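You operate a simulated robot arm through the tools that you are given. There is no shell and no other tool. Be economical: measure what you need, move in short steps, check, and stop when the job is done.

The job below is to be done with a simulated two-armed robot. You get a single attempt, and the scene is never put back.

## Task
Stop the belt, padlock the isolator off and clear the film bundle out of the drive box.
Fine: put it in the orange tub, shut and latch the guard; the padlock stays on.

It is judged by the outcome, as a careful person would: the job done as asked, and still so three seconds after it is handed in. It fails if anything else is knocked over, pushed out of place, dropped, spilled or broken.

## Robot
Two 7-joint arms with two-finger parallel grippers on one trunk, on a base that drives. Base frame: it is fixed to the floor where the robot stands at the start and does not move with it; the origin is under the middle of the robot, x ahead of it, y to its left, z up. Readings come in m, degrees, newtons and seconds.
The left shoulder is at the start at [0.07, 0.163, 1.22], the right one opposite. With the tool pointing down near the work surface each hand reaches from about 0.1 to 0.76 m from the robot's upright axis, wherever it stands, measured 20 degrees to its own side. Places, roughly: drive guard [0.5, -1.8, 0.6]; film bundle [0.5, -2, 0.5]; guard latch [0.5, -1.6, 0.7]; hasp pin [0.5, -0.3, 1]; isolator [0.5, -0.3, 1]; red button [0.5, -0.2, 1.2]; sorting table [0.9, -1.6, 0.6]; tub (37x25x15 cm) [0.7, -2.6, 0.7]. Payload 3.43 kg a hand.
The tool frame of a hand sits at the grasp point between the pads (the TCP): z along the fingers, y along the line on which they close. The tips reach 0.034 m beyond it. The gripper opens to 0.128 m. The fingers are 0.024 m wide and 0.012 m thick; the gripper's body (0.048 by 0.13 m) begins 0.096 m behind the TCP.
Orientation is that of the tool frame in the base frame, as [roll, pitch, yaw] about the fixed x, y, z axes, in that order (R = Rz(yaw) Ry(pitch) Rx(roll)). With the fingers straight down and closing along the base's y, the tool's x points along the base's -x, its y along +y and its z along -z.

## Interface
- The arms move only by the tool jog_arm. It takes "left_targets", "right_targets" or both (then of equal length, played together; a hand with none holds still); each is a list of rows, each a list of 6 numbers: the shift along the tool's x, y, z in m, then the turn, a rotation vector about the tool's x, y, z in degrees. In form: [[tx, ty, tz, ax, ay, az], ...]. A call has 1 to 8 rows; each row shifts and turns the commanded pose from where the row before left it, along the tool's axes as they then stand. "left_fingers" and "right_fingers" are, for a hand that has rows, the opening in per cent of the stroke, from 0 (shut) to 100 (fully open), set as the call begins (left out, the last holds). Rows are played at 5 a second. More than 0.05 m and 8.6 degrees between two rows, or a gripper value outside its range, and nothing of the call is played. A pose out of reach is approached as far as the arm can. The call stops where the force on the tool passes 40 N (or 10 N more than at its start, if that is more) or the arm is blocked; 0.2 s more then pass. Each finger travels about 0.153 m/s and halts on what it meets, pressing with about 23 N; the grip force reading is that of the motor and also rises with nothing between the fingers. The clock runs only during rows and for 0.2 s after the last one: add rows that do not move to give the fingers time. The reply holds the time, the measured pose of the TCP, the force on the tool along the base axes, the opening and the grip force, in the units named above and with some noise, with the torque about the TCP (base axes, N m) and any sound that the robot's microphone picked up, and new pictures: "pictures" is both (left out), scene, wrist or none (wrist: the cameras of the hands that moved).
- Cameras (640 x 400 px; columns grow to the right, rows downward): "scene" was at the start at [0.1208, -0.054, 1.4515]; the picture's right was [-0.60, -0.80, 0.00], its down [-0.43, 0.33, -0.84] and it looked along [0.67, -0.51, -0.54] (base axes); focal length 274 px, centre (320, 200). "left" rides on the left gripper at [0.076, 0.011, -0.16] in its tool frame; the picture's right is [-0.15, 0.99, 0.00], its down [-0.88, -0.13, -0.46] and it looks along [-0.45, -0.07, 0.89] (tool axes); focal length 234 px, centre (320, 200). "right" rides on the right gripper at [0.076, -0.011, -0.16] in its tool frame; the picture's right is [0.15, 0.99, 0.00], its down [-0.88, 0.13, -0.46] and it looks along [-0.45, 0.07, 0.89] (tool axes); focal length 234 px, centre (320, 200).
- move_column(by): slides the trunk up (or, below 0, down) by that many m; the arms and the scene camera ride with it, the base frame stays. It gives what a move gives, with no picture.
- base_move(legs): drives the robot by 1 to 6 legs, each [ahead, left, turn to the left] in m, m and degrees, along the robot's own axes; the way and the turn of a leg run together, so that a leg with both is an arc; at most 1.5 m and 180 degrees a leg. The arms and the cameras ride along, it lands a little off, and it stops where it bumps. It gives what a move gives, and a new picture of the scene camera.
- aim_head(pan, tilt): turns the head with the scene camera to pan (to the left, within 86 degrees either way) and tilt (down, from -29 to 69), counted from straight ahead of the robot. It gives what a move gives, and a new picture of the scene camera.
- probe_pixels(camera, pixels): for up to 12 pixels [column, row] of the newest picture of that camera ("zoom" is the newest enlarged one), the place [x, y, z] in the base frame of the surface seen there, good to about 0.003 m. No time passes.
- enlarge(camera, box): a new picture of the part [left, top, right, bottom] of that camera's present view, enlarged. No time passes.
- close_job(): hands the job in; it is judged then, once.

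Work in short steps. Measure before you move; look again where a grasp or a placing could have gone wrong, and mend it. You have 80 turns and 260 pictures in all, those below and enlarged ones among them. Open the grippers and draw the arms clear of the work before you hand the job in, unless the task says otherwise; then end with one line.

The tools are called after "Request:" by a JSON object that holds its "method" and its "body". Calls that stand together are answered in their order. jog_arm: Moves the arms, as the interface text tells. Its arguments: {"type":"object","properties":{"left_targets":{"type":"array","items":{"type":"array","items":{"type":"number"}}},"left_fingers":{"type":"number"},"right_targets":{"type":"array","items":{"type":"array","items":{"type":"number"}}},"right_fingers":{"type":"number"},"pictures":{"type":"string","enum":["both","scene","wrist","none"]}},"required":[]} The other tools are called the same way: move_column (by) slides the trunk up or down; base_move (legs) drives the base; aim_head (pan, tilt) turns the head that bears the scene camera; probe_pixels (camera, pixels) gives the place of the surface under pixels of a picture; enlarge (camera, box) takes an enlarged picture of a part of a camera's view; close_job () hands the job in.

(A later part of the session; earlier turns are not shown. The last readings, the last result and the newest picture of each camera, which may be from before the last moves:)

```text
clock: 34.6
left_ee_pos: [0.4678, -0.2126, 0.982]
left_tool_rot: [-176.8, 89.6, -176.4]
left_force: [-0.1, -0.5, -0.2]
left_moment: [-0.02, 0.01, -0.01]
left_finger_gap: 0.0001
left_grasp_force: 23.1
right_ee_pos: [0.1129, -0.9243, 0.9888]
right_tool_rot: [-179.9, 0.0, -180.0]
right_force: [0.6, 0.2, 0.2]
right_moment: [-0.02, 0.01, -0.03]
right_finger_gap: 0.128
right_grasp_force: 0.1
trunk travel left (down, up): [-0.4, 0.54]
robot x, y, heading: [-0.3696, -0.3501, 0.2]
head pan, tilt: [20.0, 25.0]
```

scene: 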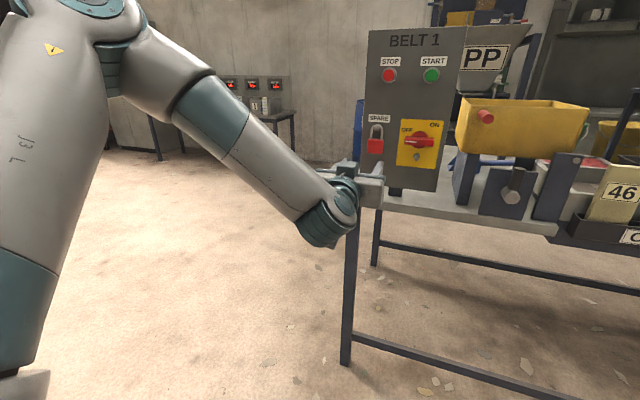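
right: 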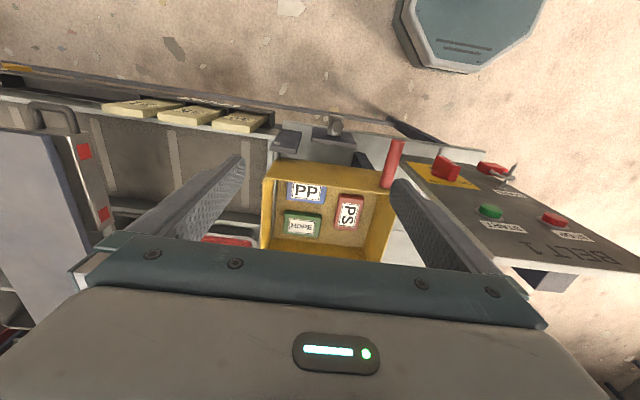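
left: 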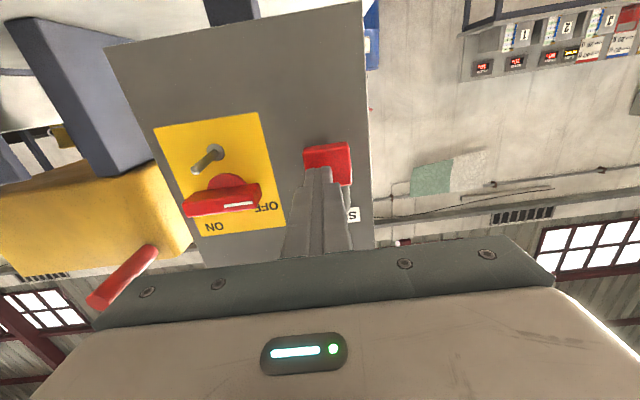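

The wrist limit cut in again and the fingers closed short of the lock without touching it. I retract, raise the hand and lower the trunk another 0.22 m.

Request:
{"method": "jog_arm", "body": {"left_targets": [[0, 0, -0.04, 0, 0, 0], [0, 0, -0.04, 0, 0, 0], [-0.03, 0, -0.04, 0, 0, 0], [-0.045, 0, -0.01, 0, 0, 0], [-0.045, 0, 0, 0, 0, 0], [-0.045, 0, 0, 0, 0, 0], [-0.045, 0, 0, 0, 0, 0]], "left_fingers": 50, "pictures": "none"}}

Request:
{"method": "move_column", "body": {"by": -0.22}}

Request:
{"method": "aim_head", "body": {"pan": 20, "tilt": 10}}

```text
clock: 36.2
left_ee_pos: [0.3387, -0.2115, 1.1937]
left_tool_rot: [-164.5, 89.9, -164.5]
left_force: [-0.5, 0.3, -0.3]
left_moment: [0.0, 0.03, 0.02]
left_finger_gap: 0.0639
left_grasp_force: 0.1
right_ee_pos: [0.1123, -0.9246, 0.9892]
right_tool_rot: [-180.0, 0.0, 179.9]
right_force: [0.5, -1.0, -0.1]
right_moment: [0.0, -0.01, 0.02]
right_finger_gap: 0.1282
right_grasp_force: 0.1
trunk travel left (down, up): [-0.4, 0.54]
robot x, y, heading: [-0.3647, -0.3506, 0.1]
head pan, tilt: [20.0, 25.0]
```

```text
clock: 38.5
left_ee_pos: [0.3388, -0.2116, 0.9718]
left_tool_rot: [-145.3, 89.9, -145.3]
left_force: [-0.4, -0.8, -0.4]
left_moment: [0.02, 0.0, 0.02]
left_finger_gap: 0.064
left_grasp_force: 0.0
right_ee_pos: [0.1121, -0.9247, 0.7674]
right_tool_rot: [179.9, 0.0, 180.0]
right_force: [-0.2, -0.7, 0.4]
right_moment: [0.02, -0.02, 0.02]
right_finger_gap: 0.128
right_grasp_force: 0.1
trunk travel left (down, up): [-0.18, 0.76]
robot x, y, heading: [-0.366, -0.3508, -0.0]
head pan, tilt: [20.0, 25.0]
```

```text
clock: 39.3
left_ee_pos: [0.3389, -0.2118, 0.9716]
left_tool_rot: [-151.0, 89.9, -151.0]
left_force: [0.5, -0.1, -0.5]
left_moment: [-0.01, -0.01, 0.0]
left_finger_gap: 0.0639
left_grasp_force: 0.0
right_ee_pos: [0.1127, -0.924, 0.7679]
right_tool_rot: [179.9, -0.1, 180.0]
right_force: [0.2, 0.6, -0.1]
right_moment: [0.04, -0.02, 0.01]
right_finger_gap: 0.1281
right_grasp_force: 0.0
trunk travel left (down, up): [-0.18, 0.76]
robot x, y, heading: [-0.3691, -0.3481, -0.2]
head pan, tilt: [20.0, 10.0]
```

scene: 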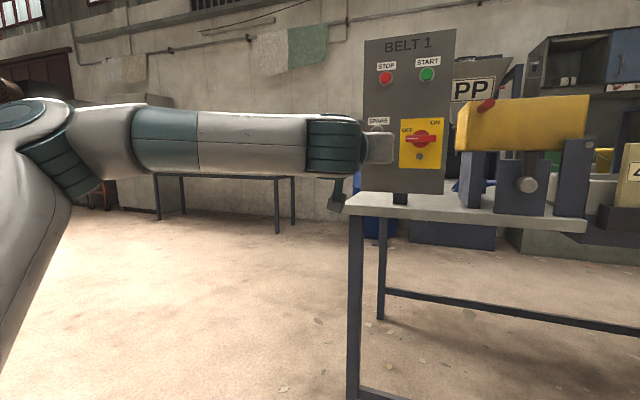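

Now the arm is level at (0.339,−0.212,0.972). I advance again to straddle the padlock at y −0.206, z 0.978.

Request:
{"method": "jog_arm", "body": {"left_targets": [[-0.005, 0.0055, 0.04, 0, 0, 0], [0, 0, 0.04, 0, 0, 0], [0, 0, 0.045, 0, 0, 0], [0, 0, 0.032, 0, 0, 0], [0, 0, 0, 0, 0, 0]], "pictures": "wrist"}}

```text
clock: 40.5
left_ee_pos: [0.4953, -0.2067, 0.9771]
left_tool_rot: [21.9, 90.0, 22.0]
left_force: [-0.7, -0.4, -0.1]
left_moment: [0.0, 0.01, 0.01]
left_finger_gap: 0.0638
left_grasp_force: 0.0
right_ee_pos: [0.1113, -0.9256, 0.768]
right_tool_rot: [-179.9, 0.0, -179.9]
right_force: [-0.5, 0.1, -0.1]
right_moment: [0.03, 0.01, -0.01]
right_finger_gap: 0.1281
right_grasp_force: 0.0
trunk travel left (down, up): [-0.18, 0.76]
robot x, y, heading: [-0.368, -0.351, 0.0]
head pan, tilt: [20.0, 10.0]
```

left: 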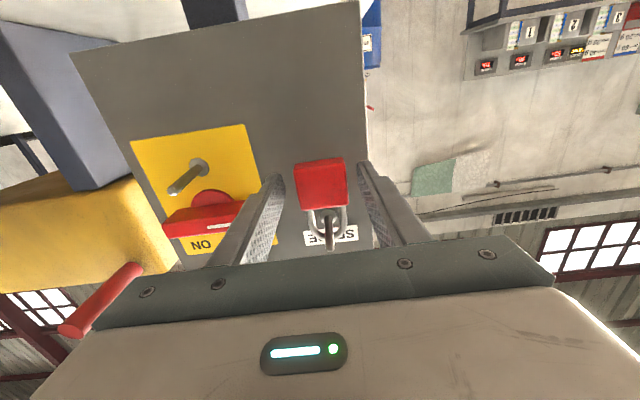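

The fingers straddle the lock symmetrically. I close them.

Request:
{"method": "jog_arm", "body": {"left_targets": [[0, 0, 0, 0, 0, 0], [0, 0, 0, 0, 0, 0]], "left_fingers": 0, "pictures": "none"}}

Request:
{"method": "jog_arm", "body": {"left_targets": [[-0.006, 0, 0, 0, 0, 0], [-0.006, 0, 0, 0, 0, 0], [0, 0, 0, 0, 0, 0]], "pictures": "wrist"}}

Request:
{"method": "enlarge", "body": {"camera": "left", "box": [220, 110, 400, 250]}}

```text
clock: 41.1
left_ee_pos: [0.4958, -0.2059, 0.9772]
left_tool_rot: [-155.1, 89.9, -155.0]
left_force: [0.6, 0.1, -0.8]
left_moment: [-0.03, 0.01, -0.01]
left_finger_gap: 0.0414
left_grasp_force: 23.2
right_ee_pos: [0.1123, -0.9244, 0.7672]
right_tool_rot: [-180.0, 0.0, 180.0]
right_force: [0.2, 0.3, 0.3]
right_moment: [0.02, -0.01, 0.01]
right_finger_gap: 0.128
right_grasp_force: 0.0
trunk travel left (down, up): [-0.18, 0.76]
robot x, y, heading: [-0.3687, -0.348, -0.2]
head pan, tilt: [20.0, 10.0]
```

```text
clock: 41.9
left_ee_pos: [0.4966, -0.206, 0.9895]
left_tool_rot: [-164.3, 89.9, -164.4]
left_force: [0.6, 0.7, -0.9]
left_moment: [0.0, 0.05, 0.0]
left_finger_gap: 0.0414
left_grasp_force: 22.5
right_ee_pos: [0.1124, -0.924, 0.7677]
right_tool_rot: [180.0, 0.1, 180.0]
right_force: [0.0, 0.3, -0.1]
right_moment: [-0.01, -0.04, -0.02]
right_finger_gap: 0.1278
right_grasp_force: 0.0
trunk travel left (down, up): [-0.18, 0.76]
robot x, y, heading: [-0.3678, -0.3486, 0.2]
head pan, tilt: [20.0, 10.0]
```

left: 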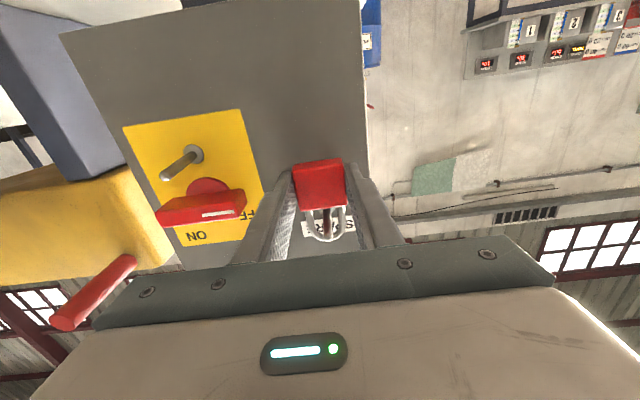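

```text
2.86 times, centred on (310, 180) of left
```

zoom: 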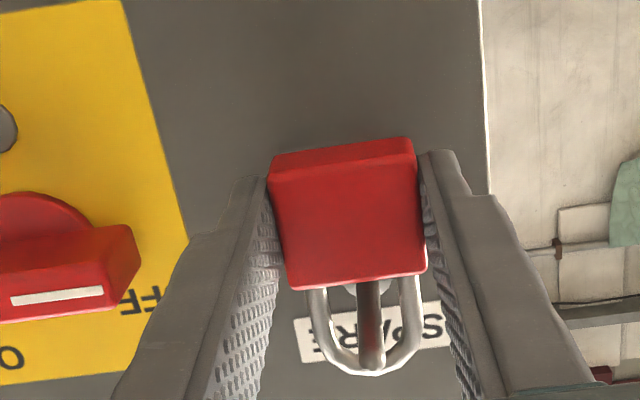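

The lock is held and lifted 12 mm, with the peg mid-loop. I withdraw it straight out 0.07 m.

Request:
{"method": "jog_arm", "body": {"left_targets": [[0, 0, -0.015, 0, 0, 0], [0, 0, -0.02, 0, 0, 0], [0, 0, -0.02, 0, 0, 0], [0, 0, -0.015, 0, 0, 0], [0, 0, 0, 0, 0, 0]]}}

```text
clock: 43.1
left_ee_pos: [0.4266, -0.2048, 0.9886]
left_tool_rot: [-150.7, 89.8, -150.7]
left_force: [0.6, 0.1, -1.0]
left_moment: [0.01, 0.02, -0.02]
left_finger_gap: 0.0416
left_grasp_force: 23.2
right_ee_pos: [0.1123, -0.9252, 0.7684]
right_tool_rot: [180.0, 0.0, -180.0]
right_force: [0.1, 0.4, -0.1]
right_moment: [-0.03, 0.02, 0.01]
right_finger_gap: 0.128
right_grasp_force: 0.2
trunk travel left (down, up): [-0.18, 0.76]
robot x, y, heading: [-0.363, -0.3455, 0.0]
head pan, tilt: [20.0, 10.0]
```

scene: 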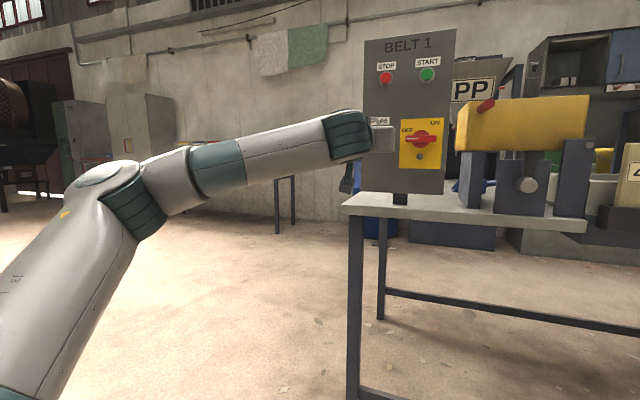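
left: 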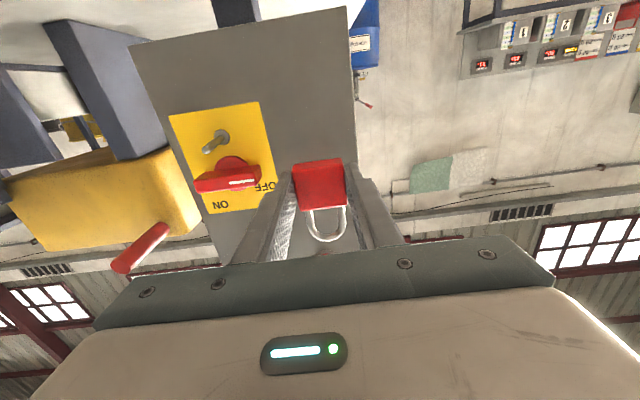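

The lock is free. Before lowering I check the table top height and front edge in the scene picture.

Request:
{"method": "probe_pixels", "body": {"camera": "scene", "pixels": [[450, 205], [450, 217], [380, 200], [352, 180], [346, 190], [365, 205]]}}

Request:
{"method": "jog_arm", "body": {"left_targets": [[0, -0.035, 0, 0, 0, 0], [0, -0.036, 0, 0, 0, 0], [0, -0.0345, 0, 0, 0, 0], [0.02, 0, 0, 0, 0, 0], [0, 0, 0, 0, 0, 0]]}}

```text
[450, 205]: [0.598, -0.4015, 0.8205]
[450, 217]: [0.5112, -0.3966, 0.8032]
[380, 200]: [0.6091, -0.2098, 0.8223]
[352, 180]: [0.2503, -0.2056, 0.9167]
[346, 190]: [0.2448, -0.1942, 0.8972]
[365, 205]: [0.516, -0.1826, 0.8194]
```

```text
clock: 44.3
left_ee_pos: [0.4274, -0.3105, 0.9694]
left_tool_rot: [-150.8, 89.9, -150.8]
left_force: [-0.5, 0.4, -1.8]
left_moment: [-0.03, 0.01, 0.0]
left_finger_gap: 0.0413
left_grasp_force: 22.7
right_ee_pos: [0.1128, -0.9245, 0.7689]
right_tool_rot: [180.0, 0.0, 180.0]
right_force: [-0.1, -0.1, 0.3]
right_moment: [0.0, 0.01, -0.02]
right_finger_gap: 0.1279
right_grasp_force: 0.1
trunk travel left (down, up): [-0.18, 0.76]
robot x, y, heading: [-0.3721, -0.3465, -0.0]
head pan, tilt: [20.0, 10.0]
```

scene: 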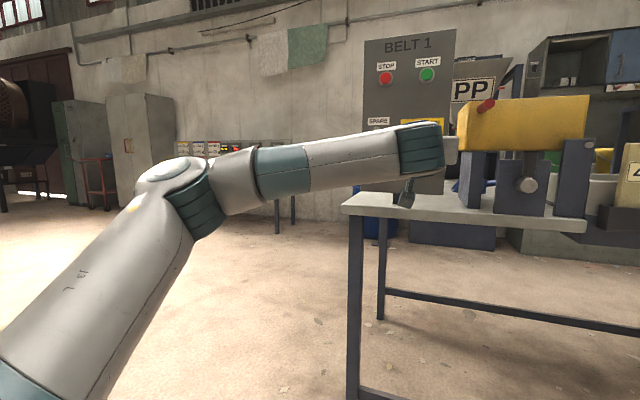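
left: 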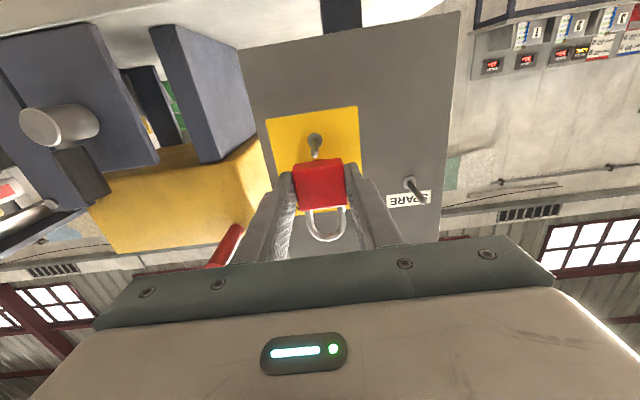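

The table edge starts at x≈0.51, so the hand's underside is clear. I lower to z≈0.922.

Request:
{"method": "jog_arm", "body": {"left_targets": [[0.024, 0, 0, 0, 0, 0], [0.023, 0, 0, 0, 0, 0], [0, 0, 0, 0, 0, 0]], "pictures": "wrist"}}

Request:
{"method": "enlarge", "body": {"camera": "left", "box": [220, 90, 420, 250]}}

```text
clock: 45.1
left_ee_pos: [0.4276, -0.3104, 0.9226]
left_tool_rot: [-138.9, 89.8, -138.9]
left_force: [-0.6, 0.7, -2.1]
left_moment: [-0.02, 0.04, 0.01]
left_finger_gap: 0.0415
left_grasp_force: 22.7
right_ee_pos: [0.1133, -0.9238, 0.7682]
right_tool_rot: [-180.0, 0.0, 180.0]
right_force: [-0.2, -0.5, -0.3]
right_moment: [-0.04, 0.0, -0.02]
right_finger_gap: 0.1281
right_grasp_force: 0.1
trunk travel left (down, up): [-0.18, 0.76]
robot x, y, heading: [-0.3717, -0.3488, -0.1]
head pan, tilt: [20.0, 10.0]
```

left: 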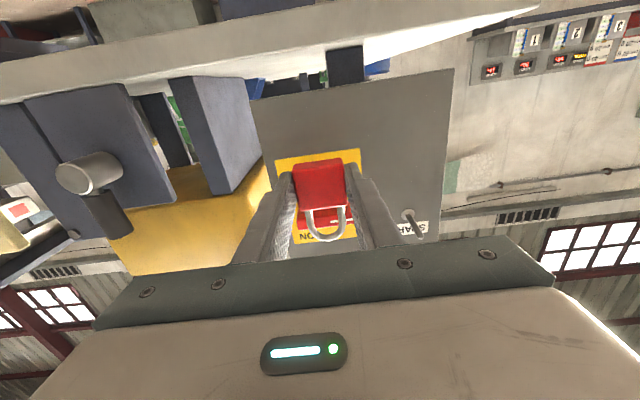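

```text
2.50 times, centred on (320, 170) of left
```

zoom: 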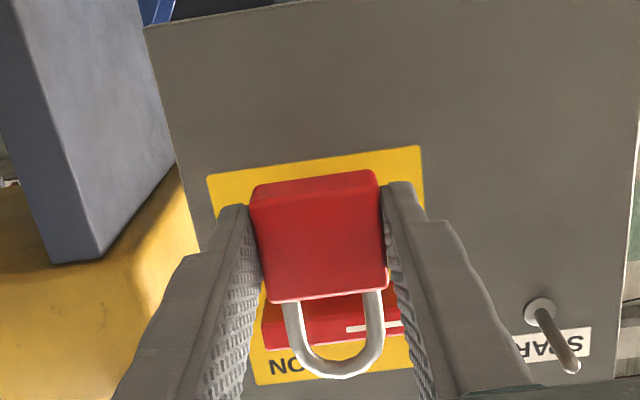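

The geometry offsets give a target y −0.3125, z 0.923. I shift −0.002 and insert along x by 0.07, slowly, watching force.

Request:
{"method": "jog_arm", "body": {"left_targets": [[0, -0.002, 0.01, 0, 0, 0], [0, 0, 0.012, 0, 0, 0], [0, 0, 0.012, 0, 0, 0], [0, 0, 0.012, 0, 0, 0], [0, 0, 0.012, 0, 0, 0], [0, 0, 0.01, 0, 0, 0], [0, 0, 0, 0, 0, 0]]}}

Request:
{"method": "enlarge", "body": {"camera": "left", "box": [220, 110, 420, 250]}}

```text
clock: 46.7
left_ee_pos: [0.4937, -0.3138, 0.9217]
left_tool_rot: [-163.3, 90.0, -163.2]
left_force: [-0.1, -0.7, -1.5]
left_moment: [-0.02, 0.04, 0.02]
left_finger_gap: 0.0418
left_grasp_force: 23.4
right_ee_pos: [0.1125, -0.9235, 0.7674]
right_tool_rot: [179.9, 0.1, -180.0]
right_force: [-0.4, 0.8, 0.2]
right_moment: [-0.01, 0.0, 0.01]
right_finger_gap: 0.128
right_grasp_force: 0.2
trunk travel left (down, up): [-0.18, 0.76]
robot x, y, heading: [-0.3696, -0.3483, -0.1]
head pan, tilt: [20.0, 10.0]
```

scene: 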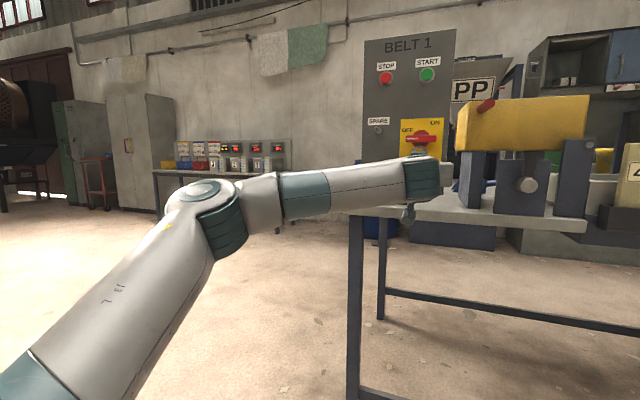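
left: 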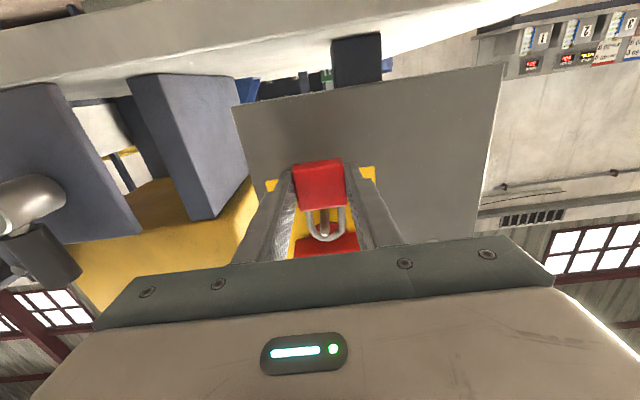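

```text
2.86 times, centred on (320, 180) of left
```

zoom: 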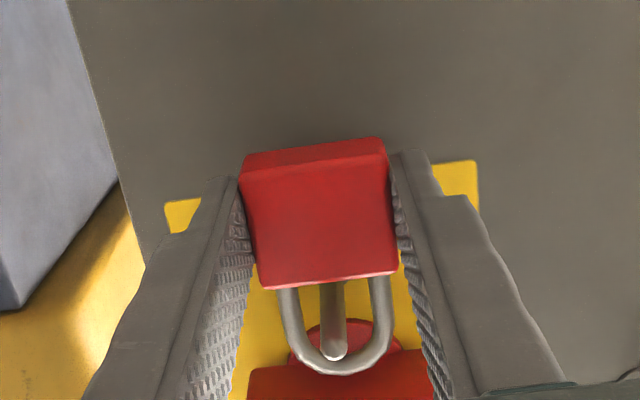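

The pin shows through the loop; I verify that its tip is in front of the shackle.

Request:
{"method": "probe_pixels", "body": {"camera": "zoom", "pixels": [[334, 350], [332, 310], [340, 366], [290, 320], [382, 320], [330, 382]]}}

```text
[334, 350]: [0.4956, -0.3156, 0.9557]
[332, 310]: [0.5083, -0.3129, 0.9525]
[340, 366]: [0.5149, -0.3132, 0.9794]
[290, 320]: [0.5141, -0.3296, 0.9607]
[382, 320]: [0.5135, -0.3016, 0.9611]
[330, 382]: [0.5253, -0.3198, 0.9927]
```

The pin (tip x 0.493) is through the shackle (x 0.514). I push in 5 mm more, lower ~13 mm so it hangs, then release.

Request:
{"method": "jog_arm", "body": {"left_targets": [[0, 0, 0.005, 0, 0, 0], [0.006, 0, 0, 0, 0, 0], [0.005, 0, 0, 0, 0, 0], [0.003, 0, 0, 0, 0, 0], [0, 0, 0, 0, 0, 0]], "pictures": "none"}}

Request:
{"method": "jog_arm", "body": {"left_targets": [[0, 0, 0, 0, 0, 0], [0, 0, 0, 0, 0, 0]], "left_fingers": 50, "pictures": "wrist"}}

```text
clock: 47.9
left_ee_pos: [0.4998, -0.314, 0.9085]
left_tool_rot: [-159.5, 89.9, -159.5]
left_force: [-0.2, 0.4, -1.6]
left_moment: [-0.01, 0.03, -0.01]
left_finger_gap: 0.0415
left_grasp_force: 23.2
right_ee_pos: [0.1132, -0.9247, 0.7675]
right_tool_rot: [-180.0, 0.0, 180.0]
right_force: [-0.2, 0.7, -0.4]
right_moment: [0.03, -0.02, 0.02]
right_finger_gap: 0.1279
right_grasp_force: 0.2
trunk travel left (down, up): [-0.18, 0.76]
robot x, y, heading: [-0.3713, -0.348, -0.0]
head pan, tilt: [20.0, 10.0]
```

```text
clock: 48.5
left_ee_pos: [0.4997, -0.3132, 0.909]
left_tool_rot: [-146.5, 89.9, -146.4]
left_force: [-0.3, 0.7, -0.4]
left_moment: [0.03, 0.0, -0.01]
left_finger_gap: 0.0639
left_grasp_force: 0.1
right_ee_pos: [0.1133, -0.9252, 0.7679]
right_tool_rot: [179.9, 0.1, -180.0]
right_force: [-0.1, 0.2, 0.0]
right_moment: [0.02, 0.04, -0.02]
right_finger_gap: 0.1279
right_grasp_force: 0.1
trunk travel left (down, up): [-0.18, 0.76]
robot x, y, heading: [-0.3711, -0.3469, -0.2]
head pan, tilt: [20.0, 10.0]
```

left: 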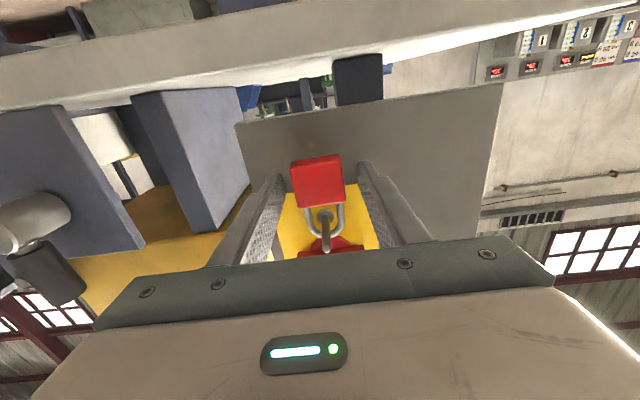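

The lock hangs on the pin. I retract straight back and look at it.

Request:
{"method": "jog_arm", "body": {"left_targets": [[0, 0, -0.03, 0, 0, 0], [0, 0, -0.04, 0, 0, 0], [0, 0, -0.05, 0, 0, 0], [-0.03, 0, -0.04, 0, 0, 0], [0, 0, 0, 0, 0, 0]], "pictures": "both"}}

Request:
{"method": "enlarge", "body": {"camera": "left", "box": [240, 80, 400, 180]}}

```text
clock: 49.7
left_ee_pos: [0.3395, -0.3123, 0.9382]
left_tool_rot: [-168.7, 89.8, -168.7]
left_force: [-1.4, -1.2, 1.0]
left_moment: [0.02, 0.0, 0.02]
left_finger_gap: 0.0638
left_grasp_force: 0.2
right_ee_pos: [0.1116, -0.9249, 0.7674]
right_tool_rot: [-180.0, 0.0, -180.0]
right_force: [0.2, -0.1, 0.1]
right_moment: [0.01, 0.0, 0.01]
right_finger_gap: 0.1279
right_grasp_force: 0.1
trunk travel left (down, up): [-0.18, 0.76]
robot x, y, heading: [-0.3696, -0.3457, -0.0]
head pan, tilt: [20.0, 10.0]
```

scene: 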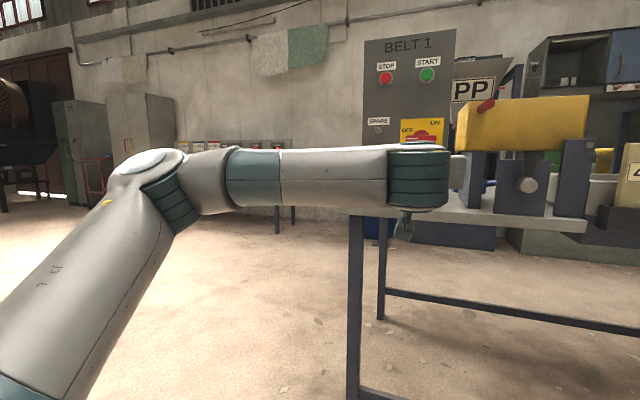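
left: 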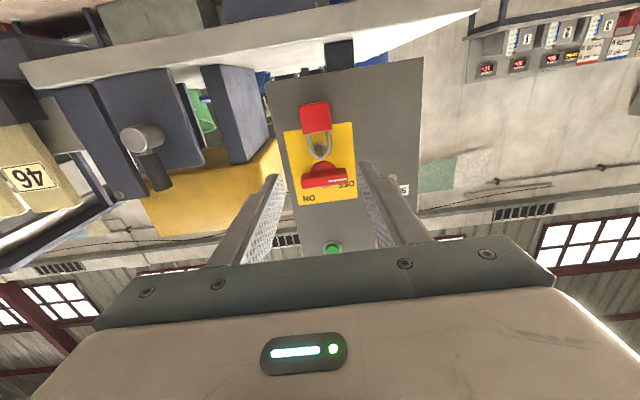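

```text
4.00 times, centred on (320, 130) of left
```

zoom: 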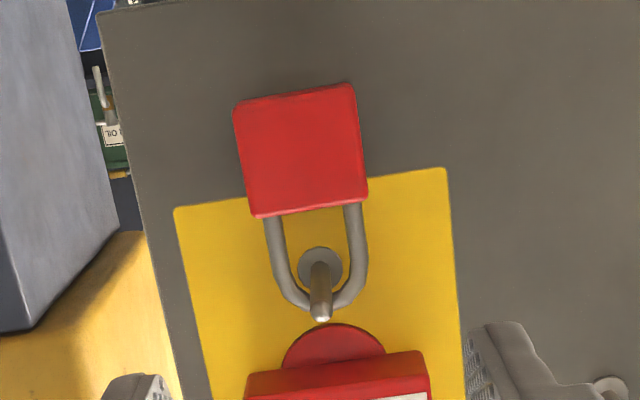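

The padlock hangs on the hasp pin below the OFF handle. I back off, drive right toward the drive box and raise the trunk for a look.

Request:
{"method": "base_move", "body": {"legs": [[-0.2, 0, 0], [0, -1.2, 0]]}}

Request:
{"method": "move_column", "body": {"by": 0.4}}

Request:
{"method": "aim_head", "body": {"pan": -15, "tilt": 35}}

```text
clock: 57.0
left_ee_pos: [0.1373, -1.5096, 0.9393]
left_tool_rot: [-157.4, 89.9, -157.3]
left_force: [-0.9, -0.6, 0.4]
left_moment: [0.0, 0.01, 0.0]
left_finger_gap: 0.0638
left_grasp_force: 0.1
right_ee_pos: [-0.0895, -2.122, 0.7677]
right_tool_rot: [-180.0, 0.0, -180.0]
right_force: [0.0, 0.5, 0.1]
right_moment: [0.02, 0.0, 0.03]
right_finger_gap: 0.1282
right_grasp_force: 0.1
trunk travel left (down, up): [-0.18, 0.76]
robot x, y, heading: [-0.5716, -1.5491, -0.1]
head pan, tilt: [20.0, 10.0]
```

scene: 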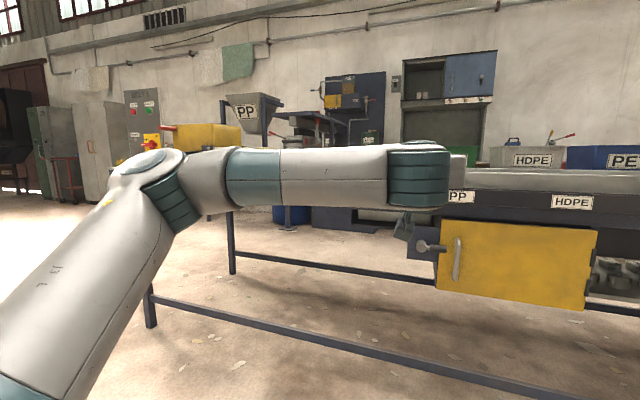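

```text
clock: 60.8
left_ee_pos: [0.1374, -1.51, 1.3398]
left_tool_rot: [-157.1, 90.0, -157.0]
left_force: [-1.0, 0.0, -0.7]
left_moment: [0.0, -0.01, 0.01]
left_finger_gap: 0.0639
left_grasp_force: 0.0
right_ee_pos: [-0.0894, -2.1217, 1.1677]
right_tool_rot: [179.9, -0.1, 180.0]
right_force: [0.0, -0.2, -0.3]
right_moment: [0.01, -0.01, 0.02]
right_finger_gap: 0.128
right_grasp_force: 0.0
trunk travel left (down, up): [-0.58, 0.36]
robot x, y, heading: [-0.5724, -1.5457, -0.2]
head pan, tilt: [20.0, 10.0]
```

```text
clock: 61.8
left_ee_pos: [0.1379, -1.5113, 1.3404]
left_tool_rot: [-152.7, 89.8, -152.7]
left_force: [-0.2, 0.6, 0.0]
left_moment: [0.03, -0.02, -0.02]
left_finger_gap: 0.0641
left_grasp_force: 0.2
right_ee_pos: [-0.0891, -2.1227, 1.1693]
right_tool_rot: [-180.0, 0.0, 180.0]
right_force: [-0.7, -0.2, -0.3]
right_moment: [-0.02, 0.02, -0.02]
right_finger_gap: 0.1281
right_grasp_force: 0.1
trunk travel left (down, up): [-0.58, 0.36]
robot x, y, heading: [-0.5679, -1.548, 0.1]
head pan, tilt: [-15.0, 35.0]
```

scene: 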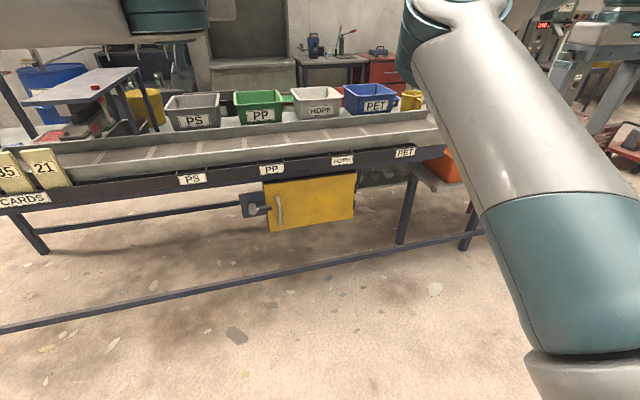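

The yellow guard door (270–355, 175–230) has a handle at (280,212) and a latch at (257,208). I zoom and probe.

Request:
{"method": "enlarge", "body": {"camera": "scene", "box": [230, 160, 370, 245]}}

Request:
{"method": "probe_pixels", "body": {"camera": "scene", "pixels": [[268, 185], [270, 229], [354, 175], [353, 217], [281, 207], [279, 200], [283, 223], [258, 208], [250, 206], [266, 207], [380, 180], [445, 165]]}}

```text
4.57 times, centred on (300, 202) of scene
```

zoom: 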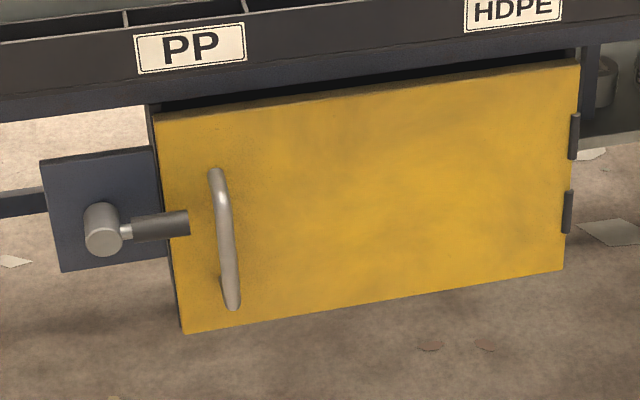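

```text
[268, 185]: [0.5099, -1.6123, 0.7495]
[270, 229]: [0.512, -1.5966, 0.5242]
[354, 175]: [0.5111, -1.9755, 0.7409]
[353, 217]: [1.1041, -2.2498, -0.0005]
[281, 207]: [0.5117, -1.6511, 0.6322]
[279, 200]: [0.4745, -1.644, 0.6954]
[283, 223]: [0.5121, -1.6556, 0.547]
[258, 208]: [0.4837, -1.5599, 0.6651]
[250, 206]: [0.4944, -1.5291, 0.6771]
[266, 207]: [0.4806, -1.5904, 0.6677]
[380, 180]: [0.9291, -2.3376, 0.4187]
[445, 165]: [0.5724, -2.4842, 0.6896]
```

Door: x≈0.511, y −1.60…−1.98, z 0.52…0.75, hinged right; latch hub (0.485,−1.556,0.665) with its bar over the door. I place the robot with the left shoulder before the latch and lower the trunk.

Request:
{"method": "base_move", "body": {"legs": [[0, -0.17, 0], [0.17, 0, 0]]}}

Request:
{"method": "move_column", "body": {"by": -0.55}}

Request:
{"method": "aim_head", "body": {"pan": 5, "tilt": 15}}

```text
clock: 64.3
left_ee_pos: [0.3063, -1.6831, 1.3395]
left_tool_rot: [-131.2, 89.9, -131.2]
left_force: [-0.4, 0.3, -0.5]
left_moment: [0.0, 0.0, -0.03]
left_finger_gap: 0.0638
left_grasp_force: 0.0
right_ee_pos: [0.0776, -2.2941, 1.1676]
right_tool_rot: [-180.0, 0.0, 179.8]
right_force: [-0.2, -0.3, 1.0]
right_moment: [-0.03, 0.0, 0.02]
right_finger_gap: 0.128
right_grasp_force: 0.1
trunk travel left (down, up): [-0.58, 0.36]
robot x, y, heading: [-0.4066, -1.7192, 0.1]
head pan, tilt: [-15.0, 35.0]
```

scene: 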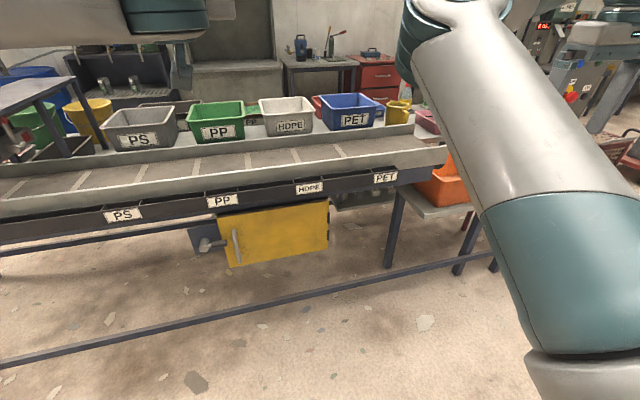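

```text
refused: -0.55 is not a number from -0.4 to 0.4
```

```text
clock: 65.2
left_ee_pos: [0.3051, -1.6831, 1.3394]
left_tool_rot: [-128.3, 89.9, -128.2]
left_force: [-0.9, -1.4, 0.4]
left_moment: [-0.01, 0.03, 0.03]
left_finger_gap: 0.064
left_grasp_force: 0.0
right_ee_pos: [0.0772, -2.2942, 1.1689]
right_tool_rot: [-180.0, 0.1, 179.8]
right_force: [0.0, -0.5, -0.3]
right_moment: [-0.03, 0.01, 0.02]
right_finger_gap: 0.1282
right_grasp_force: 0.0
trunk travel left (down, up): [-0.58, 0.36]
robot x, y, heading: [-0.4009, -1.7174, -0.1]
head pan, tilt: [5.0, 15.0]
```

scene: 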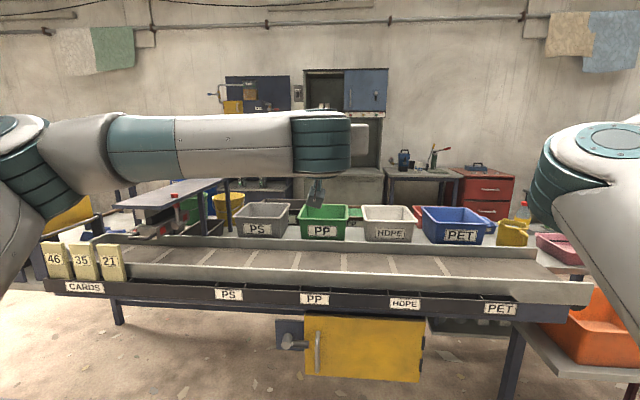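

The trunk takes at most 0.4 a call. I lower in two steps and check the front rail's x.

Request:
{"method": "probe_pixels", "body": {"camera": "scene", "pixels": [[300, 300], [460, 310], [200, 290], [580, 300], [600, 350]]}}

Request:
{"method": "move_column", "body": {"by": -0.4}}

Request:
{"method": "move_column", "body": {"by": -0.15}}

Request:
{"method": "jog_arm", "body": {"left_targets": [[0.03, 0.02, 0, 0, 0, 0], [0.03, 0.02, 0, 0, 0, 0], [0.03, 0.02, 0, 0, 0, 0], [0.02, 0.02, 0, 0, 0, 0], [0, 0.02, 0, 0, 0, 0], [0, 0, 0, 0, 0, 0]]}}

```text
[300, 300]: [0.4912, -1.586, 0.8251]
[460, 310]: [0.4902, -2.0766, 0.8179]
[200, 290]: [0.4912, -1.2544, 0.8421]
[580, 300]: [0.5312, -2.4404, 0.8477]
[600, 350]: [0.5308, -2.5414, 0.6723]
```

```text
clock: 69.0
left_ee_pos: [0.3047, -1.6828, 0.939]
left_tool_rot: [-140.1, 89.8, -140.1]
left_force: [0.0, -0.7, -0.5]
left_moment: [0.01, -0.02, 0.01]
left_finger_gap: 0.0638
left_grasp_force: 0.1
right_ee_pos: [0.0794, -2.295, 0.7677]
right_tool_rot: [-180.0, 0.0, 179.9]
right_force: [-0.2, 0.0, 0.7]
right_moment: [-0.01, -0.01, 0.02]
right_finger_gap: 0.1282
right_grasp_force: 0.2
trunk travel left (down, up): [-0.18, 0.76]
robot x, y, heading: [-0.4041, -1.7187, -0.1]
head pan, tilt: [5.0, 15.0]
```

```text
clock: 70.7
left_ee_pos: [0.3053, -1.6824, 0.7891]
left_tool_rot: [-131.6, 89.8, -131.7]
left_force: [0.3, -0.3, 0.8]
left_moment: [-0.02, 0.01, 0.02]
left_finger_gap: 0.0642
left_grasp_force: 0.1
right_ee_pos: [0.0785, -2.2947, 0.6184]
right_tool_rot: [-180.0, 0.1, 179.9]
right_force: [-0.1, 0.7, 0.1]
right_moment: [0.0, -0.04, -0.03]
right_finger_gap: 0.1281
right_grasp_force: 0.1
trunk travel left (down, up): [-0.03, 0.91]
robot x, y, heading: [-0.4031, -1.7181, -0.2]
head pan, tilt: [5.0, 15.0]
```

```text
clock: 72.1
left_ee_pos: [0.3051, -1.5837, 0.6791]
left_tool_rot: [-135.2, 89.9, -135.3]
left_force: [0.9, -0.5, -0.3]
left_moment: [-0.01, 0.03, 0.01]
left_finger_gap: 0.0639
left_grasp_force: 0.1
right_ee_pos: [0.0775, -2.2945, 0.6181]
right_tool_rot: [-180.0, 0.0, 180.0]
right_force: [-0.3, 1.0, -0.3]
right_moment: [-0.02, 0.01, 0.01]
right_finger_gap: 0.1279
right_grasp_force: 0.1
trunk travel left (down, up): [-0.03, 0.91]
robot x, y, heading: [-0.399, -1.7162, -0.1]
head pan, tilt: [5.0, 15.0]
```

scene: 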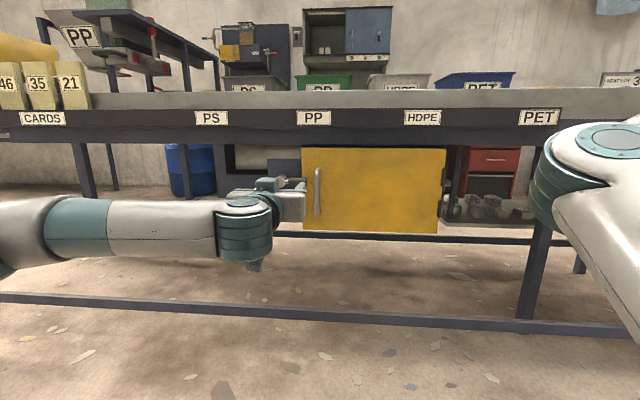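
left: 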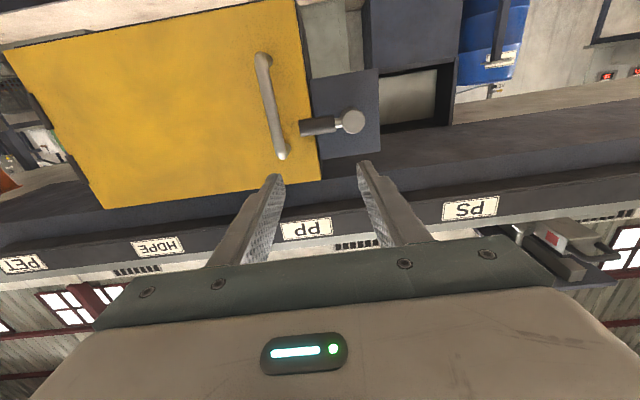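

Request:
{"method": "enlarge", "body": {"camera": "left", "box": [230, 40, 400, 170]}}

Request:
{"method": "probe_pixels", "body": {"camera": "left", "pixels": [[353, 121], [318, 126], [303, 128], [330, 124], [263, 60], [269, 95], [282, 155], [319, 175], [330, 155], [295, 130]]}}

```text
3.08 times, centred on (315, 105) of left
```

zoom: 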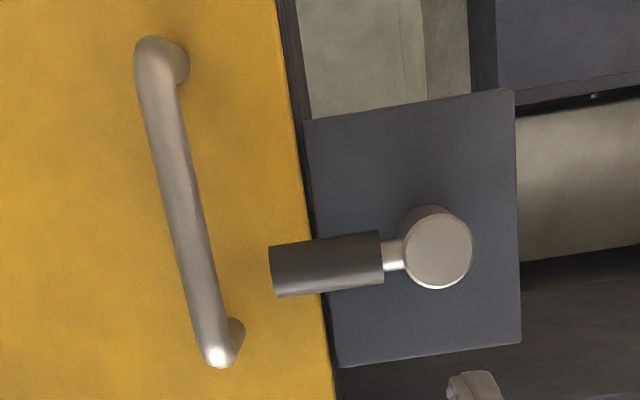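

```text
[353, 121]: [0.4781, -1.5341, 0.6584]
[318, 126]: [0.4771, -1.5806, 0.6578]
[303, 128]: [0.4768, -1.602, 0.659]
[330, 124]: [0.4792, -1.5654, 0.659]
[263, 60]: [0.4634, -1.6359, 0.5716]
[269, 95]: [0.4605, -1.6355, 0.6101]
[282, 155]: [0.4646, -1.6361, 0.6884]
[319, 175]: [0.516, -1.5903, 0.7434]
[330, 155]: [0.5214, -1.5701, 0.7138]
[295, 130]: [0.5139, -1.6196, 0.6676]
```

Pivot (y −1.536, z 0.66); the lever grip spans y −1.562…−1.604 at x≈0.487. I roll the hand −90° and place it before the lever.

Request:
{"method": "jog_arm", "body": {"left_targets": [[0.019, -0.001, 0, 0, 0, 0], [0, 0, 0, 0, 0, -8.5], [0, 0, 0, 0, 0, -8.5], [0, 0, 0, 0, 0, -8.5], [0, 0, 0, 0, 0, -8.5], [0, 0, 0, 0, 0, -8.5], [0, 0, 0, 0, 0, -8.5], [0, 0, 0, 0, 0, -8.5]], "left_fingers": 40, "pictures": "none"}}

Request:
{"method": "jog_arm", "body": {"left_targets": [[0, 0, 0, 0, 0, -8.5], [0, 0, 0, 0, 0, -8.5], [0, 0, 0, 0, 0, -8.5], [0, 0, 0, 0, 0, -5], [0, 0, 0.04, 0, 0, 0], [0, 0, 0.04, 0, 0, 0], [0, 0, 0, 0, 0, 0]]}}

```text
clock: 73.9
left_ee_pos: [0.3059, -1.584, 0.6591]
left_tool_rot: [-90.1, 30.3, -90.0]
left_force: [0.1, 0.2, -0.4]
left_moment: [0.04, -0.01, 0.01]
left_finger_gap: 0.0509
left_grasp_force: 0.1
right_ee_pos: [0.0777, -2.2948, 0.619]
right_tool_rot: [-179.9, 0.0, 179.9]
right_force: [0.0, 0.2, 0.3]
right_moment: [0.0, -0.02, 0.0]
right_finger_gap: 0.1281
right_grasp_force: 0.1
trunk travel left (down, up): [-0.03, 0.91]
robot x, y, heading: [-0.4065, -1.722, -0.2]
head pan, tilt: [5.0, 15.0]
```

```text
clock: 75.5
left_ee_pos: [0.3857, -1.585, 0.6621]
left_tool_rot: [-90.1, -0.1, -90.0]
left_force: [1.3, 0.7, 0.1]
left_moment: [-0.07, 0.02, 0.01]
left_finger_gap: 0.0512
left_grasp_force: 0.1
right_ee_pos: [0.0787, -2.2947, 0.6187]
right_tool_rot: [-180.0, 0.0, -180.0]
right_force: [-0.3, 0.1, 0.6]
right_moment: [-0.02, -0.01, -0.01]
right_finger_gap: 0.1281
right_grasp_force: 0.0
trunk travel left (down, up): [-0.03, 0.91]
robot x, y, heading: [-0.4005, -1.7193, -0.0]
head pan, tilt: [5.0, 15.0]
```

scene: 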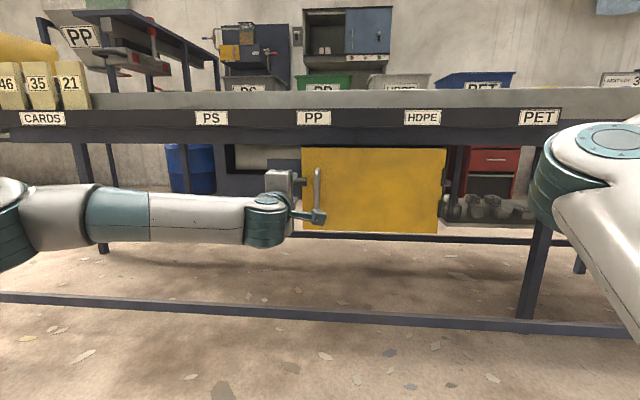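
left: 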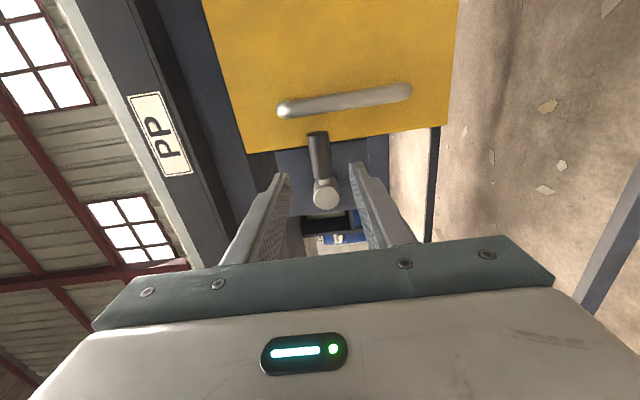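

The fingers bracket the lever (319,155). I advance to x≈0.467 and close on it.

Request:
{"method": "jog_arm", "body": {"left_targets": [[0, 0, 0.03, 0, 0, 0], [0, 0, 0.03, 0, 0, 0], [0, 0, 0.021, 0, 0, 0], [0, 0, 0, 0, 0, 0]], "pictures": "none"}}

Request:
{"method": "jog_arm", "body": {"left_targets": [[0, 0, 0, 0, 0, 0], [0, 0, 0, 0, 0, 0]], "left_fingers": 0, "pictures": "wrist"}}

```text
clock: 76.5
left_ee_pos: [0.4666, -1.5839, 0.6614]
left_tool_rot: [-90.0, 0.0, -90.0]
left_force: [0.0, 0.1, 0.6]
left_moment: [0.04, -0.03, -0.01]
left_finger_gap: 0.0511
left_grasp_force: 0.1
right_ee_pos: [0.0784, -2.2952, 0.6189]
right_tool_rot: [-180.0, 0.0, 179.9]
right_force: [0.7, 0.1, 0.3]
right_moment: [-0.01, 0.04, 0.0]
right_finger_gap: 0.128
right_grasp_force: 0.0
trunk travel left (down, up): [-0.03, 0.91]
robot x, y, heading: [-0.4045, -1.7192, 0.1]
head pan, tilt: [5.0, 15.0]
```

```text
clock: 77.1
left_ee_pos: [0.4659, -1.5839, 0.6611]
left_tool_rot: [-90.1, -0.1, -90.0]
left_force: [-1.5, 0.4, -2.6]
left_moment: [-0.03, 0.09, 0.01]
left_finger_gap: 0.0237
left_grasp_force: 45.1
right_ee_pos: [0.0781, -2.295, 0.6174]
right_tool_rot: [180.0, 0.0, 179.8]
right_force: [-0.3, -1.3, -0.5]
right_moment: [-0.01, -0.02, 0.04]
right_finger_gap: 0.1281
right_grasp_force: 0.1
trunk travel left (down, up): [-0.03, 0.91]
robot x, y, heading: [-0.405, -1.72, -0.1]
head pan, tilt: [5.0, 15.0]
```

left: 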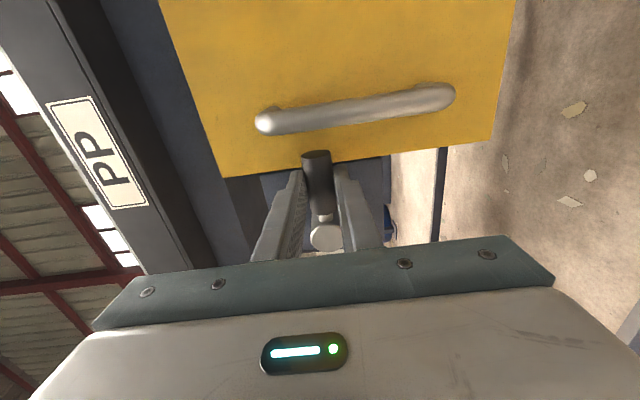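

The lever is gripped (gap 0.024). I try swinging it downward, a short test of 17°.

Request:
{"method": "jog_arm", "body": {"left_targets": [[-0.0005, 0.0072, 0, 0, 0, 8.5], [-0.0005, 0.0072, 0, 0, 0, 8.5], [0, 0, 0, 0, 0, 0]], "pictures": "wrist"}}

```text
clock: 77.9
left_ee_pos: [0.4657, -1.582, 0.6464]
left_tool_rot: [-90.1, 17.1, -90.1]
left_force: [0.9, -0.4, -1.9]
left_moment: [-0.15, -0.02, 0.36]
left_finger_gap: 0.0238
left_grasp_force: 45.4
right_ee_pos: [0.0784, -2.2944, 0.6169]
right_tool_rot: [-180.0, 0.0, 179.9]
right_force: [-0.4, 0.0, 0.0]
right_moment: [-0.04, 0.0, -0.02]
right_finger_gap: 0.1279
right_grasp_force: 0.1
trunk travel left (down, up): [-0.03, 0.91]
robot x, y, heading: [-0.3977, -1.7201, -0.2]
head pan, tilt: [5.0, 15.0]
```

left: 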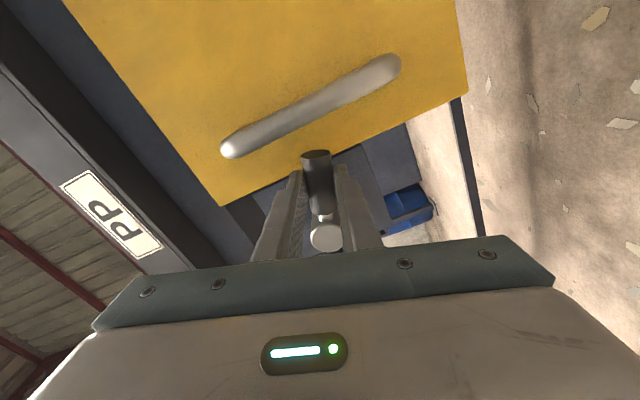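

The lever moves down freely with small force. I continue the swing to about 90°.

Request:
{"method": "jog_arm", "body": {"left_targets": [[-0.0005, 0.0072, 0, 0, 0, 8.5], [-0.0005, 0.0072, 0, 0, 0, 8.5], [-0.0005, 0.0072, 0, 0, 0, 8.5], [-0.0005, 0.0072, 0, 0, 0, 8.5], [-0.0005, 0.0072, 0, 0, 0, 8.5], [-0.0005, 0.0072, 0, 0, 0, 8.5], [-0.0005, 0.0072, 0, 0, 0, 8.5], [-0.0005, 0.0072, 0, 0, 0, 8.5]]}}

```text
clock: 79.7
left_ee_pos: [0.4061, -1.5138, 0.6645]
left_tool_rot: [-94.5, 82.8, -95.0]
left_force: [-0.4, -0.1, 0.3]
left_moment: [0.0, 0.01, -0.02]
left_finger_gap: 0.0002
left_grasp_force: 32.6
left hand out of reach, approached as far as the arm can: row 4, 8
right_ee_pos: [0.0789, -2.2936, 0.6185]
right_tool_rot: [-180.0, -0.1, 180.0]
right_force: [0.1, -0.4, -0.7]
right_moment: [-0.04, 0.05, -0.03]
right_finger_gap: 0.1281
right_grasp_force: 0.1
trunk travel left (down, up): [-0.03, 0.91]
robot x, y, heading: [-0.4054, -1.7177, -0.4]
head pan, tilt: [5.0, 15.0]
```

scene: 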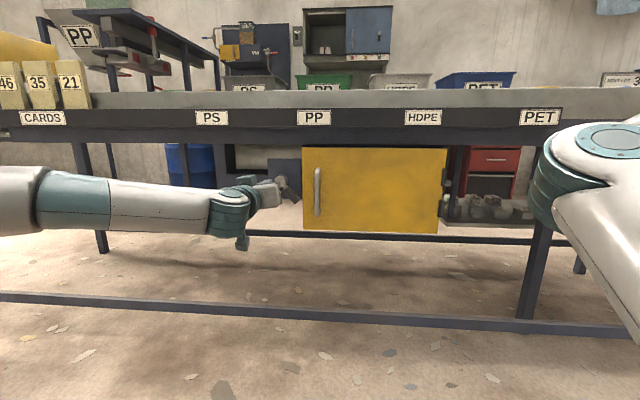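
left: 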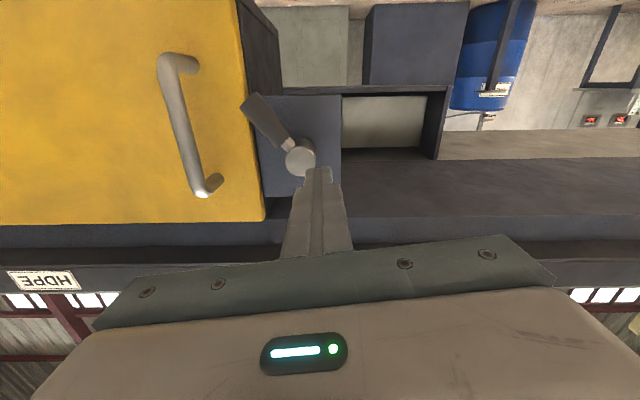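

The arm slipped off mid-swing; the lever hangs partway down at (265,120). I zoom to see whether it clears the door edge.

Request:
{"method": "enlarge", "body": {"camera": "left", "box": [200, 60, 360, 220]}}

Request:
{"method": "probe_pixels", "body": {"camera": "left", "pixels": [[298, 157], [246, 103], [252, 97], [243, 108], [280, 140], [258, 150], [252, 120]]}}

```text
2.50 times, centred on (280, 140) of left
```

zoom: 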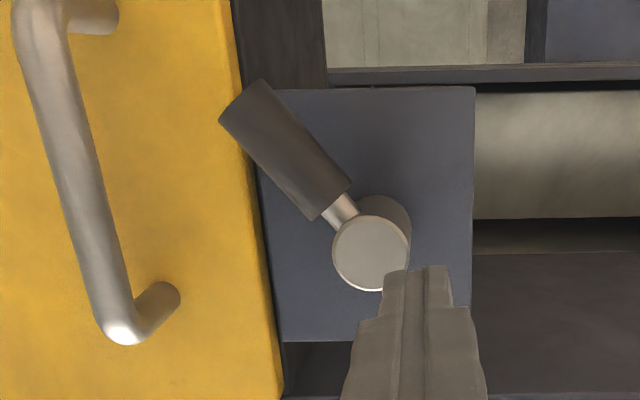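

```text
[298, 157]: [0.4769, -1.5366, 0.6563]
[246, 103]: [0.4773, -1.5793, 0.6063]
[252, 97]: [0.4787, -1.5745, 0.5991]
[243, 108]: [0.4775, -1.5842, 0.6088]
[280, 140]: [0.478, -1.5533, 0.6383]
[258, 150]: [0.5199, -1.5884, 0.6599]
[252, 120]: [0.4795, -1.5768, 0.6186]
```

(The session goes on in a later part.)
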